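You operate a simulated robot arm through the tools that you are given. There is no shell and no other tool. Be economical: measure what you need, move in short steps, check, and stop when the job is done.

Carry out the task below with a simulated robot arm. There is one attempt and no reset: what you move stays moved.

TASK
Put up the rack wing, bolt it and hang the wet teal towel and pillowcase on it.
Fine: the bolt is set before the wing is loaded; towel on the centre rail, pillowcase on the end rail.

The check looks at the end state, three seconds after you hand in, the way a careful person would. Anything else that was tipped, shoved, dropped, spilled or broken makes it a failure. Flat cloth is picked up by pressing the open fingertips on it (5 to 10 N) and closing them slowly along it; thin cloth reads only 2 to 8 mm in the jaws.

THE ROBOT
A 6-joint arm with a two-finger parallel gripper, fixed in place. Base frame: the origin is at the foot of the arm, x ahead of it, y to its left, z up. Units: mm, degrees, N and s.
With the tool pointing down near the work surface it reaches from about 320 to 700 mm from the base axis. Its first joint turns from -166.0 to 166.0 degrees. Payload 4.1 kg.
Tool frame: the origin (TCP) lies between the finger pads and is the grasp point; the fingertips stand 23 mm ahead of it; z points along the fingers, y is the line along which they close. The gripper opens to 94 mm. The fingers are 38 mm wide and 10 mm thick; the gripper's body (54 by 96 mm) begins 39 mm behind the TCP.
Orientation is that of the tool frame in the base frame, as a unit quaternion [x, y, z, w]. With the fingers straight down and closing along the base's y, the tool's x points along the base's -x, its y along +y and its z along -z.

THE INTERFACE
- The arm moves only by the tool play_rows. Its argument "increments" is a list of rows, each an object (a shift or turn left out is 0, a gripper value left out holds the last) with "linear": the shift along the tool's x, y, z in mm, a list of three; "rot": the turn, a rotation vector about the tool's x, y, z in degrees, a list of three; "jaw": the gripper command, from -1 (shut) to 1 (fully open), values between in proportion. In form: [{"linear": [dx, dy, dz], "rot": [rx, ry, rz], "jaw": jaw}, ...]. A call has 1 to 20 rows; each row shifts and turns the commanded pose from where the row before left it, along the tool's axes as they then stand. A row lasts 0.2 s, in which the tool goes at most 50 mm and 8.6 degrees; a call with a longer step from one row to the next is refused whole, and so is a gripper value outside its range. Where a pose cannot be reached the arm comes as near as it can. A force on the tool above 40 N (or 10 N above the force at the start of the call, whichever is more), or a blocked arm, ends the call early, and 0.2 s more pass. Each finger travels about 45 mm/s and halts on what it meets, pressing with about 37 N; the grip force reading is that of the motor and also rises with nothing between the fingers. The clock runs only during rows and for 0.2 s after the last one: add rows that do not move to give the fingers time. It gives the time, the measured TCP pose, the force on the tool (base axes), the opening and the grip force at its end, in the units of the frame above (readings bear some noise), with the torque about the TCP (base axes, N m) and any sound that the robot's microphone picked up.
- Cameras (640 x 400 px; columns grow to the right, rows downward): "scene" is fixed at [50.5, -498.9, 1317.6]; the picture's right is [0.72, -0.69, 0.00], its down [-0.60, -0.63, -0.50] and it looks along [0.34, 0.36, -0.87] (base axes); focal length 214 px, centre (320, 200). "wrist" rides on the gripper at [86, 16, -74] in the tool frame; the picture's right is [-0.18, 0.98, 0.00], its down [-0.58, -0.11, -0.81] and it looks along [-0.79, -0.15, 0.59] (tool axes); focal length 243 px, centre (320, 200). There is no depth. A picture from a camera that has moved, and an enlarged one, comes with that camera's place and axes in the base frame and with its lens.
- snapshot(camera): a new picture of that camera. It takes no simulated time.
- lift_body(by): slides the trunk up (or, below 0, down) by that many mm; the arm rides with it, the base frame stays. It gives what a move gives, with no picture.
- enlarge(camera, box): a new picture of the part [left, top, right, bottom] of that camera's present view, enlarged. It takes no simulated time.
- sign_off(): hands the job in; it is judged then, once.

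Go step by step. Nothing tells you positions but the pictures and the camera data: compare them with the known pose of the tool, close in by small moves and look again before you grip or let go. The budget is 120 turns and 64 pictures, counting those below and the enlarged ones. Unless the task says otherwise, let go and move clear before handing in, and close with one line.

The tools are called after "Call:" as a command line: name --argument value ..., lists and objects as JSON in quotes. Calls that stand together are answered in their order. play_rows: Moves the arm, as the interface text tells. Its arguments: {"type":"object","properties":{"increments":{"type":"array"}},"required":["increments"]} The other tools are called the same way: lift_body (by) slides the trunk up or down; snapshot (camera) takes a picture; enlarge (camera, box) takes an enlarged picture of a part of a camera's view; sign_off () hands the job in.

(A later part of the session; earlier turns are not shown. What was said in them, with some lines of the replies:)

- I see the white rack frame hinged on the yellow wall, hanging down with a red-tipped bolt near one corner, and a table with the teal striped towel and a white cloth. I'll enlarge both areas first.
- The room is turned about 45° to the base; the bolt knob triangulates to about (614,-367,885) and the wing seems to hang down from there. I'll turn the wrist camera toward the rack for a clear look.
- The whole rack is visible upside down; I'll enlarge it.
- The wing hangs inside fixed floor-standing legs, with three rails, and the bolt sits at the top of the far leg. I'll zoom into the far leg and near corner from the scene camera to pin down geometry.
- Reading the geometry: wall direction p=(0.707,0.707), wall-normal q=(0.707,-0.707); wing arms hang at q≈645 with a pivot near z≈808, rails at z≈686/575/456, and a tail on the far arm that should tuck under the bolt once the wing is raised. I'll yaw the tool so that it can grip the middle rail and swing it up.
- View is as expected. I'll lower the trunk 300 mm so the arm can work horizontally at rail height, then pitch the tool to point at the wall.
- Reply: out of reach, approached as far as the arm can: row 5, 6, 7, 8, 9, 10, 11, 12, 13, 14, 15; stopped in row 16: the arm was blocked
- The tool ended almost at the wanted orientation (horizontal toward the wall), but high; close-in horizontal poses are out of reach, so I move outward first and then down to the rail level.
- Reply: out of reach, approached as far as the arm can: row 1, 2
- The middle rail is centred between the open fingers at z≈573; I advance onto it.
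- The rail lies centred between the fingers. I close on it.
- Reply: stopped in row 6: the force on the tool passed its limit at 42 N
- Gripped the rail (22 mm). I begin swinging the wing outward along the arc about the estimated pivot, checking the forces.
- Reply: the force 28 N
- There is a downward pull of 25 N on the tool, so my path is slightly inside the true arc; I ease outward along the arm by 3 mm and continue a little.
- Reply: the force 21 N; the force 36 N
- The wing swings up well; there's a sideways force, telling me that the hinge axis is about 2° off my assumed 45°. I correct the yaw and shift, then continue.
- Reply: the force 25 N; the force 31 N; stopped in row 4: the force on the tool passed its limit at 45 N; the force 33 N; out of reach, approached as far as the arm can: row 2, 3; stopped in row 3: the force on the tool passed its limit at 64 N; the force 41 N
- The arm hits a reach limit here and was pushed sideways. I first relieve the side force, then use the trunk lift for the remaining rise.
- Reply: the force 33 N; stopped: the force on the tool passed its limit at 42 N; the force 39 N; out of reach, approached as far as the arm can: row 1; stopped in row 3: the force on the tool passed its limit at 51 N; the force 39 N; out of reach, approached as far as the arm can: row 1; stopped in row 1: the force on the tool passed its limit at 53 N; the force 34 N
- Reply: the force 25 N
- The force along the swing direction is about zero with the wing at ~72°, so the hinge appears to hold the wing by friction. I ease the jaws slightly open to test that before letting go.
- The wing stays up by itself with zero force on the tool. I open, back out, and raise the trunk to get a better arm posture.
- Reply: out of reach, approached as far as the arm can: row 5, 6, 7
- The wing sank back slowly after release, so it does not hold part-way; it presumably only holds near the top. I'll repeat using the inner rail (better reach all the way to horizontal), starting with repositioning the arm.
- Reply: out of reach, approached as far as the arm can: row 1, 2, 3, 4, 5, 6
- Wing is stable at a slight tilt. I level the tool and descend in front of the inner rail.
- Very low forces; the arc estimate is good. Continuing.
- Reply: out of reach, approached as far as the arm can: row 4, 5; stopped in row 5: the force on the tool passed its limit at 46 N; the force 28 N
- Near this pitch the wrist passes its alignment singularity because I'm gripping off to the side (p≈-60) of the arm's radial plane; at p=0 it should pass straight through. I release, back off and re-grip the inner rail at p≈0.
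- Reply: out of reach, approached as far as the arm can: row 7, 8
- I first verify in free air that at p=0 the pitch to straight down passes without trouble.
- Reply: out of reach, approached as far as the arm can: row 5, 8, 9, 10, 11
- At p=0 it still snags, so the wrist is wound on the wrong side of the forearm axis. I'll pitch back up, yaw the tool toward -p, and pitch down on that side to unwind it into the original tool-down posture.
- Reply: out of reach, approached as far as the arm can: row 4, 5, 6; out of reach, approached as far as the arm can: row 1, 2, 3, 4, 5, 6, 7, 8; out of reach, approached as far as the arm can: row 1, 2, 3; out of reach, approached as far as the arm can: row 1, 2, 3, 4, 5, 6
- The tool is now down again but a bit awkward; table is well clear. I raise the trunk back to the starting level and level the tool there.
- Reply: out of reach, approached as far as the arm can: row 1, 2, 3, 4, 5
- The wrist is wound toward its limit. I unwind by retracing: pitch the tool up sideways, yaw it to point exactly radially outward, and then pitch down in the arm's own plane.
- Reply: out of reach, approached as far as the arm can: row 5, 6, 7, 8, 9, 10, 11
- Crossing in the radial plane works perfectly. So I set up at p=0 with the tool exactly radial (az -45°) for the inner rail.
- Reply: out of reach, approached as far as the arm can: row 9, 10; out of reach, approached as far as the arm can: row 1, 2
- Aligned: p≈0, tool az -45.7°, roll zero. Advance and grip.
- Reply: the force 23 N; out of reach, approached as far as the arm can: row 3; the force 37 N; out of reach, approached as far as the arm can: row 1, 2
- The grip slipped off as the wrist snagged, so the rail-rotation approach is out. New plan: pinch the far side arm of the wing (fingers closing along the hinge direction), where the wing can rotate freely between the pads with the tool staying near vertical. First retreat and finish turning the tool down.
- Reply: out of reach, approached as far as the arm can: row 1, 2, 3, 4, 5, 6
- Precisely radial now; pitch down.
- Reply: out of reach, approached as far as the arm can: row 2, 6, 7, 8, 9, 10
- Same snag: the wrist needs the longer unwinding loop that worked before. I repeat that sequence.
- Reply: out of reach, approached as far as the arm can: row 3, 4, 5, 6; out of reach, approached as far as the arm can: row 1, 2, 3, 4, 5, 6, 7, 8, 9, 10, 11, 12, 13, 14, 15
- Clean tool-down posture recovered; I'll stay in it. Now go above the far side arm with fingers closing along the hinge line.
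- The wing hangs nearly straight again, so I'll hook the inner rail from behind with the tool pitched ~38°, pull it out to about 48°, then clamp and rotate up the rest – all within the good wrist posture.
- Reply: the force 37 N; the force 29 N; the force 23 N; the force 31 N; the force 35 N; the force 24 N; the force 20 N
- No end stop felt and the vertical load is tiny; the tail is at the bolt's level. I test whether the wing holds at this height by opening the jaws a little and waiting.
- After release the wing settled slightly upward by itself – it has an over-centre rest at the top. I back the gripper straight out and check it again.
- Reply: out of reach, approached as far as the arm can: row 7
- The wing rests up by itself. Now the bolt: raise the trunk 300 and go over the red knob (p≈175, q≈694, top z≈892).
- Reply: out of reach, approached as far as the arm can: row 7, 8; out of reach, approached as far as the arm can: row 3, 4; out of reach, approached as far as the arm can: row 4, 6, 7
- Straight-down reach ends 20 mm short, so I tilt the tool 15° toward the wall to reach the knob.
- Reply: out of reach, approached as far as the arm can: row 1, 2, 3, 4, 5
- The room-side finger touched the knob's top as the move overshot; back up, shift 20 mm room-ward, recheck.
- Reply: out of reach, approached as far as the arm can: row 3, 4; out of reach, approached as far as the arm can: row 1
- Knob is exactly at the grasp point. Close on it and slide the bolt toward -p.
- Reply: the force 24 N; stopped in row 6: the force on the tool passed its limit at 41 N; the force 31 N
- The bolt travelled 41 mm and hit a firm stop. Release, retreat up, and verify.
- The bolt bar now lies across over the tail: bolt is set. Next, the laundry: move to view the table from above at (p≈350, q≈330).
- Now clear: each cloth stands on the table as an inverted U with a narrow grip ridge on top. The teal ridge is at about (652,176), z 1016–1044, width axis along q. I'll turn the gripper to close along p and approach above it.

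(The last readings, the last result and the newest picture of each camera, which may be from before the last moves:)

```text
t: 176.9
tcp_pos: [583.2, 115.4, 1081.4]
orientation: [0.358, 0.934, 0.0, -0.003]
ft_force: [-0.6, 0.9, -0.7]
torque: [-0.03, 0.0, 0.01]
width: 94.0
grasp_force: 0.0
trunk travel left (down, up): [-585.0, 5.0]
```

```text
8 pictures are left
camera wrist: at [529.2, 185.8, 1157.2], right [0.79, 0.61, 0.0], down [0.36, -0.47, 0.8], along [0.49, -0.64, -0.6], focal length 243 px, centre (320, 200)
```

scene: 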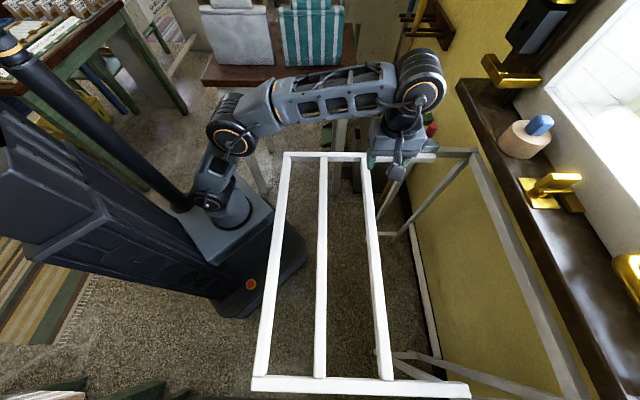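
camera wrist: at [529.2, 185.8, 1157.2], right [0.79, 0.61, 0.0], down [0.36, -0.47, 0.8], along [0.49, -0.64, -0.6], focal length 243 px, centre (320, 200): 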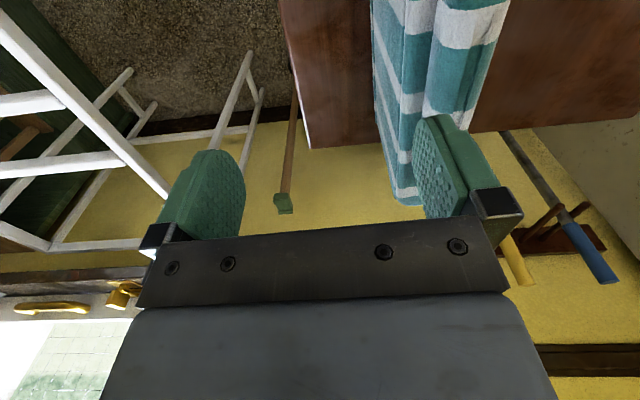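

The ridge is at p≈561, q≈338, top ≈1050. I raise slightly, move over it, lower so fingers straddle it, and check.

Call:
play_rows --increments '[{"linear": [0, 0, -25]}, {"linear": [-3, 17, 0]}, {"linear": [-3, 17, 0]}, {"linear": [-3, 17, 0]}, {"linear": [-1.5, 15.5, 0]}, {"linear": [0, 0, 15]}, {"linear": [0, 0, 15]}, {"linear": [0, 0, 15]}, {"linear": [0, 0, 10]}, {}]'

Call:
snapshot --camera "wrist"

```text
t: 179.2
tcp_pos: [633.7, 160.0, 1050.8]
orientation: [0.357, 0.934, 0.0, -0.003]
ft_force: [0.4, -0.3, 0.2]
torque: [0.05, 0.0, 0.01]
width: 94.0
grasp_force: 0.0
trunk travel left (down, up): [-585.0, 5.0]
```

```text
7 pictures are left
camera wrist: at [581.2, 229.0, 1127.6], right [0.79, 0.61, 0.0], down [0.37, -0.47, 0.8], along [0.49, -0.64, -0.6], focal length 243 px, centre (320, 200)
```

wrist: 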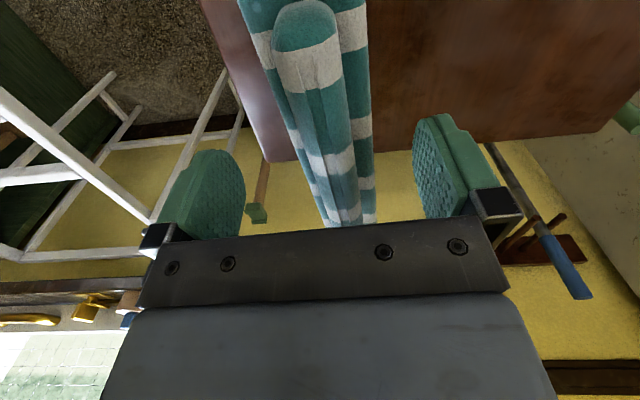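

Call:
play_rows --increments '[{"linear": [0, 0, 6], "jaw": 0.3}, {"jaw": 0}, {"jaw": -0.3}, {"jaw": -0.6}, {"jaw": -1}, {"jaw": -1}, {"jaw": -1}, {}]'

Call:
play_rows --increments '[{"linear": [0, 0, -5]}, {"linear": [0, 0, -8]}, {"linear": [0, 0, -8]}, {}]'

```text
t: 180.9
tcp_pos: [635.4, 160.0, 1046.5]
orientation: [0.356, 0.935, -0.001, -0.004]
ft_force: [1.3, 2.6, -0.2]
torque: [0.2, -0.37, 0.1]
width: 24.2
grasp_force: 37.0
trunk travel left (down, up): [-585.0, 5.0]
```

```text
t: 181.9
tcp_pos: [635.3, 159.2, 1067.0]
orientation: [0.356, 0.934, -0.001, -0.004]
ft_force: [0.1, 0.8, -5.7]
torque: [0.02, -0.01, 0.01]
width: 24.0
grasp_force: 37.0
trunk travel left (down, up): [-585.0, 5.0]
```

The towel is lifted (≈5.7 N). I raise it clear and carry it over the wing toward the centre rail.

Call:
play_rows --increments '[{"linear": [0, 0, -15]}, {"linear": [0, 0, -15]}, {"linear": [0, -20, -10]}, {"linear": [-1, -32, 0]}, {"linear": [-1, -32, 0]}, {"linear": [-1, -32, 0]}, {"linear": [-1, -32, 0]}, {"linear": [-1, -32, 0]}, {"linear": [-1, -32, 0]}, {"linear": [-1, -32, 0]}, {"linear": [-1, -32, 0]}, {"linear": [-1, -32, 0]}, {"linear": [-1, -32, 0]}, {"linear": [-1, -32, 0]}, {"linear": [-1, -32, 0]}, {}]'

Call:
play_rows --increments '[{"linear": [-1, -32, 0]}, {"linear": [-1, -32, 0]}, {"linear": [-1, -32, 0]}, {"linear": [-1, -32, 0]}, {"linear": [0, -32, 0]}, {"linear": [0, -32, 0]}, {"linear": [0, -26, 0]}, {"rot": [0, 0, -7.9]}, {"rot": [0, 0, -7.9]}, {"rot": [0, 0, -7.9]}, {"rot": [0, 0, -7.9]}, {"rot": [0, 0, -7.9]}, {"rot": [0, 0, -7.9]}, {"rot": [0, 0, -7.9]}, {"rot": [0, 0, -7.9]}, {"rot": [0, 0, -7.9]}, {"rot": [0, 0, -7.9]}, {"rot": [0, 0, -7.7]}, {}]'

Call:
snapshot --camera "scene"

```text
t: 185.3
tcp_pos: [373.7, -148.9, 1107.0]
orientation: [0.357, 0.934, 0.0, -0.002]
ft_force: [-0.4, 0.1, -5.5]
torque: [0.0, -0.03, -0.01]
width: 23.9
grasp_force: 36.6
trunk travel left (down, up): [-585.0, 5.0]
```

```text
t: 189.3
tcp_pos: [230.5, -314.7, 1107.9]
orientation: [-0.382, 0.924, 0.002, -0.001]
ft_force: [0.2, -0.1, -5.8]
torque: [-0.02, 0.01, -0.01]
width: 23.9
grasp_force: 37.2
trunk travel left (down, up): [-585.0, 5.0]
```

```text
6 pictures are left
```

scene: 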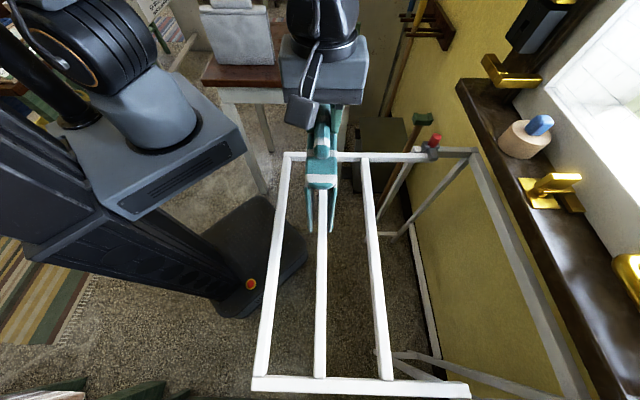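

The flaps straddle the centre rail nicely in plan (q≈387). I lower gradually.

Call:
play_rows --increments '[{"linear": [0, -1, 18]}, {"linear": [0, -1, 18]}, {"linear": [0, 0, 18]}, {"linear": [0, 0, 18]}, {"linear": [0, 0, 18]}, {"linear": [0, 0, 18]}, {"linear": [0, 0, 18]}, {"linear": [0, 0, 18]}, {"linear": [0, 0, 18]}, {"linear": [0, 0, 18]}, {"linear": [0, 0, 18]}, {}]'

```text
t: 191.9
tcp_pos: [232.8, -314.6, 909.6]
orientation: [-0.382, 0.924, 0.002, -0.001]
ft_force: [0.5, -0.4, -5.9]
torque: [-0.02, -0.02, -0.01]
width: 24.1
grasp_force: 37.1
trunk travel left (down, up): [-585.0, 5.0]
```

Call:
play_rows --increments '[{"linear": [0, 0, 5]}, {"linear": [0, 0, 5]}, {"linear": [0, 0, 5]}, {}]'

```text
t: 192.9
tcp_pos: [232.9, -314.8, 893.1]
orientation: [-0.382, 0.924, 0.002, -0.002]
ft_force: [0.6, 0.2, -5.3]
torque: [-0.04, 0.0, -0.03]
width: 23.8
grasp_force: 36.8
trunk travel left (down, up): [-585.0, 5.0]
```

Call:
play_rows --increments '[{"linear": [0, 0, 4]}, {"linear": [0, 0, 4]}, {"linear": [0, 0, 4]}, {}]'

```text
t: 193.9
tcp_pos: [234.2, -314.2, 882.2]
orientation: [-0.381, 0.924, 0.002, -0.001]
ft_force: [-0.4, -0.7, -5.0]
torque: [-0.03, -0.01, 0.02]
width: 23.7
grasp_force: 37.1
trunk travel left (down, up): [-585.0, 5.0]
```

Call:
play_rows --increments '[{"linear": [0, 0, 4]}, {"linear": [0, 0, 4]}, {"linear": [0, 0, 4]}, {}]'

Call:
snapshot --camera "scene"

```text
t: 194.9
tcp_pos: [232.9, -315.6, 869.7]
orientation: [-0.382, 0.924, 0.002, -0.001]
ft_force: [0.0, 0.6, -2.3]
torque: [-0.19, 0.13, -0.04]
width: 23.6
grasp_force: 37.0
trunk travel left (down, up): [-585.0, 5.0]
```

```text
5 pictures are left
```

scene: 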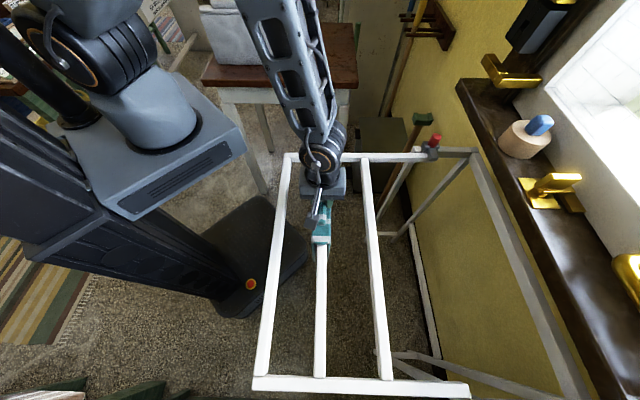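

It's settling on the rail (load dropping). A few more millimetres, then release slowly.

Call:
play_rows --increments '[{"linear": [0, 0, 2]}, {"linear": [0, 0, 2]}, {}]'

```text
t: 195.8
tcp_pos: [232.1, -315.7, 867.8]
orientation: [-0.382, 0.924, -0.002, -0.002]
ft_force: [4.3, 3.6, 34.6]
torque: [0.02, -0.86, 0.07]
width: 24.0
grasp_force: 37.3
trunk travel left (down, up): [-585.0, 5.0]
```

Call:
play_rows --increments '[{"linear": [0, 0, -2.5]}, {"jaw": -0.3}, {"jaw": -0.1}, {"jaw": 0.1}, {"jaw": 0.3}, {"jaw": 0.3}, {"linear": [0, 0, -10]}, {"linear": [0, 0, -20]}, {"linear": [0, 0, -30]}, {"linear": [0, 0, -30]}, {"linear": [0, 0, -30]}, {"linear": [0, 0, -40]}, {"linear": [0, 0, -40]}, {}]'

Call:
snapshot --camera "scene"

```text
t: 198.8
tcp_pos: [233.5, -316.6, 1070.5]
orientation: [-0.381, 0.924, 0.002, -0.001]
ft_force: [-0.3, -0.2, -0.7]
torque: [0.0, 0.01, 0.03]
width: 60.9
grasp_force: 0.0
trunk travel left (down, up): [-585.0, 5.0]
```

```text
4 pictures are left
```

scene: 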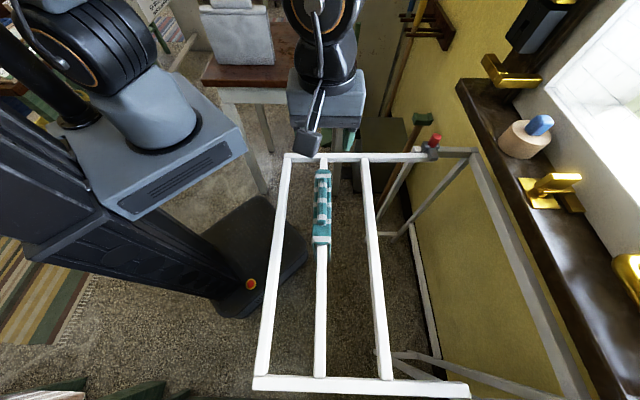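

The towel hangs properly on the centre rail and the wing held. Now the pillowcase: its ridge is estimated at p≈566, q≈85 (460, 340). I travel there and check.

Call:
play_rows --increments '[{"linear": [0, 0, -35]}, {"rot": [0, 0, 8.07]}, {"rot": [0, 0, 8.07]}, {"rot": [0, 0, 8.07]}, {"rot": [0, 0, 8.07]}, {"rot": [0, 0, 8.07]}, {"rot": [0, 0, 8.07]}, {"rot": [0, 0, 8.07]}, {"rot": [0, 0, 8.07]}, {"rot": [0, 0, 8.07]}, {"rot": [0, 0, 8.07]}, {"rot": [0, 0, 8.07]}, {"linear": [10.3, 45.1, 0]}, {"linear": [10.3, 45.1, 0]}, {"linear": [10.3, 45.1, 0]}, {"linear": [10.3, 45.1, 0]}, {"linear": [10.3, 45.1, 0]}, {"linear": [10.3, 45.1, 0]}, {"linear": [10.3, 45.1, 0]}, {"linear": [10.3, 45.1, 0]}]'

Call:
play_rows --increments '[{"linear": [30.2, 29.1, 0], "jaw": 1}, {"linear": [30.2, 29.1, 0]}, {"linear": [30.2, 29.1, 0]}, {"linear": [30.2, 29.1, 0]}, {"linear": [30.2, 29.1, 0]}, {"linear": [30.2, 29.1, 0]}, {"linear": [30.2, 29.1, 0]}, {}]'

```text
t: 202.9
tcp_pos: [425.1, 3.4, 1102.2]
orientation: [0.373, 0.928, 0.0, -0.003]
ft_force: [-1.1, -0.3, -0.4]
torque: [-0.02, 0.01, 0.0]
width: 61.1
grasp_force: 0.2
trunk travel left (down, up): [-585.0, 5.0]
```

```text
t: 204.8
tcp_pos: [411.5, 295.5, 1105.3]
orientation: [0.374, 0.928, 0.001, -0.002]
ft_force: [-0.9, -0.4, 0.3]
torque: [0.0, -0.01, 0.05]
width: 94.0
grasp_force: 0.1
trunk travel left (down, up): [-585.0, 5.0]
```

Call:
play_rows --increments '[{"linear": [-1, 16.5, 0]}, {"linear": [-1, 16.5, 0]}, {"linear": [-1, 16.5, 0]}, {"linear": [-1, 16.4, 0]}, {"linear": [0, 0, 15]}, {"linear": [0, 0, 15]}, {"linear": [0, 0, 12]}, {"linear": [0, 0, 12]}, {}]'

Call:
snapshot --camera "wrist"

```text
t: 206.8
tcp_pos: [461.3, 340.5, 1048.4]
orientation: [0.374, 0.927, 0.001, -0.003]
ft_force: [0.1, 0.0, -0.2]
torque: [0.01, 0.01, 0.0]
width: 94.0
grasp_force: 0.0
trunk travel left (down, up): [-585.0, 5.0]
```

```text
3 pictures are left
camera wrist: at [411.4, 411.7, 1125.1], right [0.81, 0.58, 0.0], down [0.35, -0.48, 0.8], along [0.47, -0.66, -0.6], focal length 243 px, centre (320, 200)
```

wrist: 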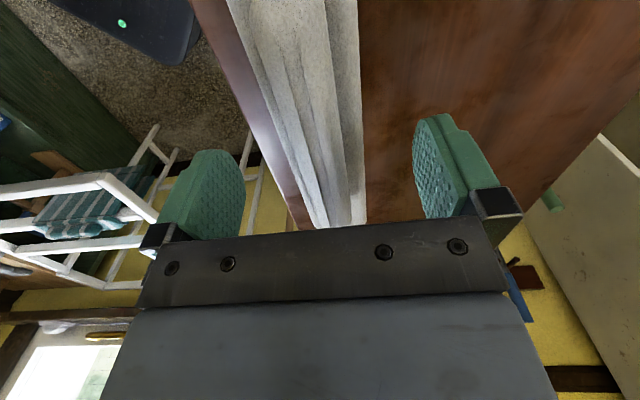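

The pillowcase ridge lies between the fingers. Close and lift.

Call:
play_rows --increments '[{"linear": [0, 0, 3], "jaw": 0.3}, {"jaw": 0}, {"jaw": -0.3}, {"jaw": -0.6}, {"jaw": -1}, {"jaw": -1}, {"jaw": -1}, {}]'

Call:
play_rows --increments '[{"linear": [0, 0, -5]}, {"linear": [0, 0, -8]}, {"linear": [0, 0, -8]}, {"linear": [0, 0, -10]}, {}]'

```text
t: 208.6
tcp_pos: [461.7, 340.8, 1046.2]
orientation: [0.373, 0.928, 0.001, -0.003]
ft_force: [-0.3, -0.6, 0.7]
torque: [0.05, -0.04, -0.02]
width: 23.8
grasp_force: 37.0
trunk travel left (down, up): [-585.0, 5.0]
```

```text
t: 209.8
tcp_pos: [461.9, 341.4, 1079.2]
orientation: [0.374, 0.927, -0.001, -0.004]
ft_force: [0.2, -0.2, -1.6]
torque: [0.0, -0.02, -0.02]
width: 23.7
grasp_force: 36.8
trunk travel left (down, up): [-585.0, 5.0]
```

Call:
play_rows --increments '[{"linear": [0, 0, -15]}, {"linear": [0, 0, -16]}, {"linear": [0, 0, -15]}, {"linear": [-25.6, -30.1, 0]}, {"linear": [-25.6, -30.1, 0]}, {"linear": [-25.6, -30.1, 0]}, {"linear": [-25.6, -30.1, 0]}, {"linear": [-25.6, -30.1, 0]}, {"linear": [-25.6, -30.1, 0]}, {"linear": [-25.6, -30.1, 0]}, {"linear": [-25.6, -30.1, 0]}, {"linear": [-25.6, -30.1, 0]}, {}]'

Call:
play_rows --increments '[{"rot": [0, 0, -8.07]}, {"rot": [0, 0, -8.07]}, {"rot": [0, 0, -8.07]}, {"rot": [0, 0, -8.07]}, {"rot": [0, 0, -8.07]}, {"rot": [0, 0, -8.07]}, {"rot": [0, 0, -8.07]}, {"rot": [0, 0, -8.07]}, {"rot": [0, 0, -8.07]}, {"rot": [0, 0, -8.07]}, {"rot": [0, 0, -8.07]}, {"linear": [38, -2.2, 0]}, {"linear": [38, -2.2, 0]}, {"linear": [38, -2.2, 0]}, {"linear": [38, -2.2, 0]}, {"linear": [38, -2.2, 0]}, {"linear": [38, -2.2, 0]}, {"linear": [38, -2.2, 0]}, {}]'

```text
t: 212.6
tcp_pos: [441.8, -18.3, 1125.4]
orientation: [0.373, 0.928, 0.0, -0.003]
ft_force: [-0.3, -0.4, -2.0]
torque: [-0.01, 0.03, 0.0]
width: 23.5
grasp_force: 36.9
trunk travel left (down, up): [-585.0, 5.0]
```

```text
t: 216.6
tcp_pos: [263.1, -214.9, 1125.3]
orientation: [-0.382, 0.924, 0.002, -0.002]
ft_force: [-0.1, -0.2, -2.0]
torque: [0.0, -0.02, -0.01]
width: 23.6
grasp_force: 37.1
trunk travel left (down, up): [-585.0, 5.0]
```

Call:
play_rows --increments '[{"linear": [35.5, 0, 0]}, {"linear": [35.5, 0, 0]}, {"linear": [35.5, 0, 0]}, {"linear": [35.5, 0, 0]}, {"linear": [35.5, 0, 0]}, {"linear": [35.5, 0, 0]}, {"linear": [35.5, 0, 0]}, {"linear": [35.5, 0, 0]}, {"linear": [0, 19, 0]}, {"linear": [0, 19, 0]}, {"linear": [0, 19, 0]}, {}]'

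Call:
snapshot --camera "scene"

```text
t: 219.2
tcp_pos: [20.6, -374.6, 1125.1]
orientation: [-0.381, 0.924, 0.002, -0.001]
ft_force: [0.4, -0.1, -1.0]
torque: [0.0, 0.0, 0.0]
width: 23.6
grasp_force: 36.4
trunk travel left (down, up): [-585.0, 5.0]
```

```text
2 pictures are left
```

scene: 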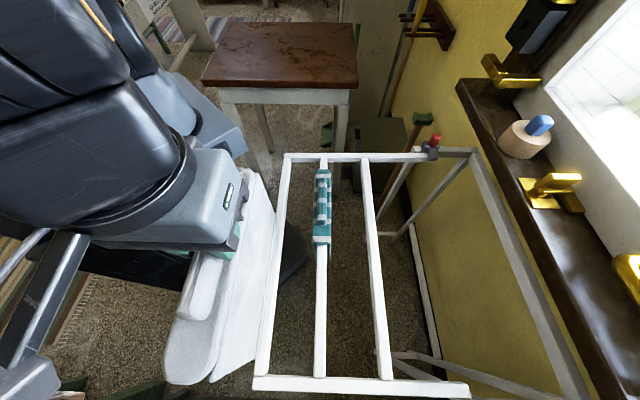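

Pillowcase is positioned above the end rail (rail q≈280, tool q≈279.5). Lowering.

Call:
play_rows --increments '[{"linear": [0, 0, 18]}, {"linear": [0, 0, 18]}, {"linear": [0, 0, 18]}, {"linear": [0, 0, 18]}, {"linear": [0, 0, 18]}, {"linear": [0, 0, 18]}, {"linear": [0, 0, 18]}, {"linear": [0, 0, 18]}, {"linear": [0, 0, 18]}, {"linear": [0, 0, 18]}, {"linear": [0, 0, 18]}, {"linear": [0, 0, 15]}, {}]'

```text
t: 221.9
tcp_pos: [19.7, -373.3, 911.2]
orientation: [-0.382, 0.924, 0.002, -0.002]
ft_force: [1.5, -0.9, -1.9]
torque: [-0.14, -0.23, 0.26]
width: 23.9
grasp_force: 36.7
trunk travel left (down, up): [-585.0, 5.0]
```

Call:
play_rows --increments '[{"linear": [0, -2, 4]}, {"linear": [0, 0, 5]}, {"linear": [0, 0, 5]}, {"linear": [0, 0, 5]}, {}]'

```text
t: 223.2
tcp_pos: [21.0, -374.8, 891.9]
orientation: [-0.382, 0.924, 0.002, -0.002]
ft_force: [-0.1, -0.1, -2.2]
torque: [0.0, 0.01, 0.02]
width: 23.5
grasp_force: 36.8
trunk travel left (down, up): [-585.0, 5.0]
```

Torque gone after the shift; continue down in small steps.

Call:
play_rows --increments '[{"linear": [0, 0, 4]}, {"linear": [0, 0, 4]}, {"linear": [0, 0, 4]}, {"linear": [0, 0, 3]}, {}]'

```text
t: 224.3
tcp_pos: [21.3, -374.1, 877.4]
orientation: [-0.382, 0.924, 0.002, -0.002]
ft_force: [-0.9, 0.3, -1.7]
torque: [0.04, -0.04, 0.03]
width: 23.7
grasp_force: 37.2
trunk travel left (down, up): [-585.0, 5.0]
```

Call:
play_rows --increments '[{"linear": [0, 0, 2]}, {"linear": [0, 0, 2]}, {"linear": [0, 0, 2]}, {}]'

```text
t: 225.3
tcp_pos: [19.7, -373.8, 871.0]
orientation: [-0.383, 0.924, 0.003, -0.002]
ft_force: [0.3, 0.2, -1.3]
torque: [-0.01, 0.02, -0.02]
width: 24.0
grasp_force: 36.9
trunk travel left (down, up): [-585.0, 5.0]
```

Call:
play_rows --increments '[{"linear": [0, 0, 2]}, {"linear": [0, 0, 2]}, {}]'

```text
t: 226.2
tcp_pos: [19.1, -375.0, 867.0]
orientation: [-0.382, 0.924, 0.002, -0.002]
ft_force: [0.6, 0.1, -1.6]
torque: [0.02, 0.03, 0.02]
width: 23.5
grasp_force: 36.6
trunk travel left (down, up): [-585.0, 5.0]
```

Call:
play_rows --increments '[{"linear": [0, 0, 2]}, {"linear": [0, 0, 2]}, {"linear": [0, 0, 2]}, {}]'

```text
t: 227.1
tcp_pos: [20.7, -374.0, 864.0]
orientation: [-0.381, 0.925, 0.0, -0.003]
ft_force: [-1.3, 11.4, 30.6]
torque: [0.02, -0.1, -0.16]
width: 23.4
grasp_force: 36.8
trunk travel left (down, up): [-585.0, 5.0]
stopped in row 4: the force on the tool passed its limit at 41 N (the readings are from after the stop); the commanded pose is now the measured one
```

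Seated on the end rail. Ease off, release and rise clear.

Call:
play_rows --increments '[{"linear": [0, 0, -2.5]}, {"jaw": -0.3}, {"jaw": -0.1}, {"jaw": 0.1}, {"jaw": 0.3}, {"jaw": 0.3}, {"linear": [0, 0, -10]}, {"linear": [0, 0, -20]}, {"linear": [0, 0, -30]}, {"linear": [0, 0, -30]}, {"linear": [0, 0, -30]}, {"linear": [0, 0, -40]}, {"linear": [0, 0, -40]}, {}]'

```text
t: 230.1
tcp_pos: [21.8, -378.3, 1067.0]
orientation: [-0.383, 0.924, 0.001, -0.003]
ft_force: [0.1, -0.1, -0.8]
torque: [0.01, 0.01, -0.01]
width: 61.0
grasp_force: 0.1
trunk travel left (down, up): [-585.0, 5.0]
```

Call:
play_rows --increments '[{"linear": [0, -30, -30]}, {"linear": [0, -30, -30]}, {"linear": [-35, -10, 0]}, {"linear": [-35, 0, 0]}, {"linear": [-35, 0, 0]}, {"linear": [-35, 0, 0]}, {"linear": [-35, 0, 0]}, {"linear": [-35, 0, 0]}, {"linear": [-35, 0, 0]}, {"linear": [-35, 0, 0]}, {"linear": [-35, 0, 0]}, {"linear": [-35, 0, 0]}, {"linear": [-35, 0, 0]}, {"linear": [-35, 0, 0]}, {"linear": [-35, 0, 0]}, {}]'

Call:
snapshot --camera "scene"

```text
t: 233.4
tcp_pos: [397.0, -105.7, 1123.6]
orientation: [-0.382, 0.924, 0.001, -0.003]
ft_force: [-0.3, 0.7, 0.1]
torque: [0.02, 0.02, -0.01]
width: 61.0
grasp_force: 0.1
trunk travel left (down, up): [-585.0, 5.0]
```

```text
1 pictures are left
```

scene: 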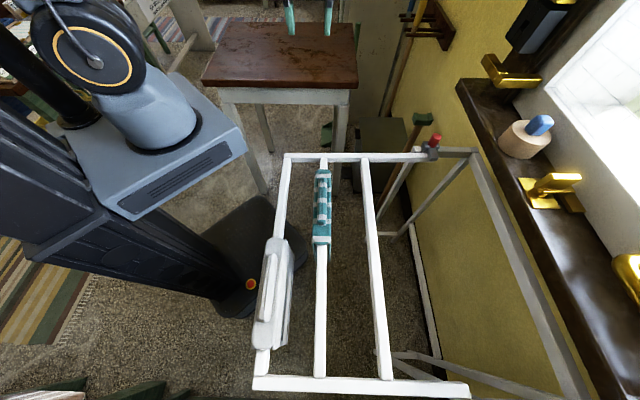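

The pillowcase hangs on the end rail, the teal towel hangs on the centre rail, and the wing is still up with the bolt in. The arm is clear, so I'm handing in.

Call:
sign_off

```text
The job is handed in.
```

The rack wing is up and bolted, and the bolt was set before anything was hung on it. The teal towel is on the centre rail, the pillowcase is on the end rail, and the arm is clear.
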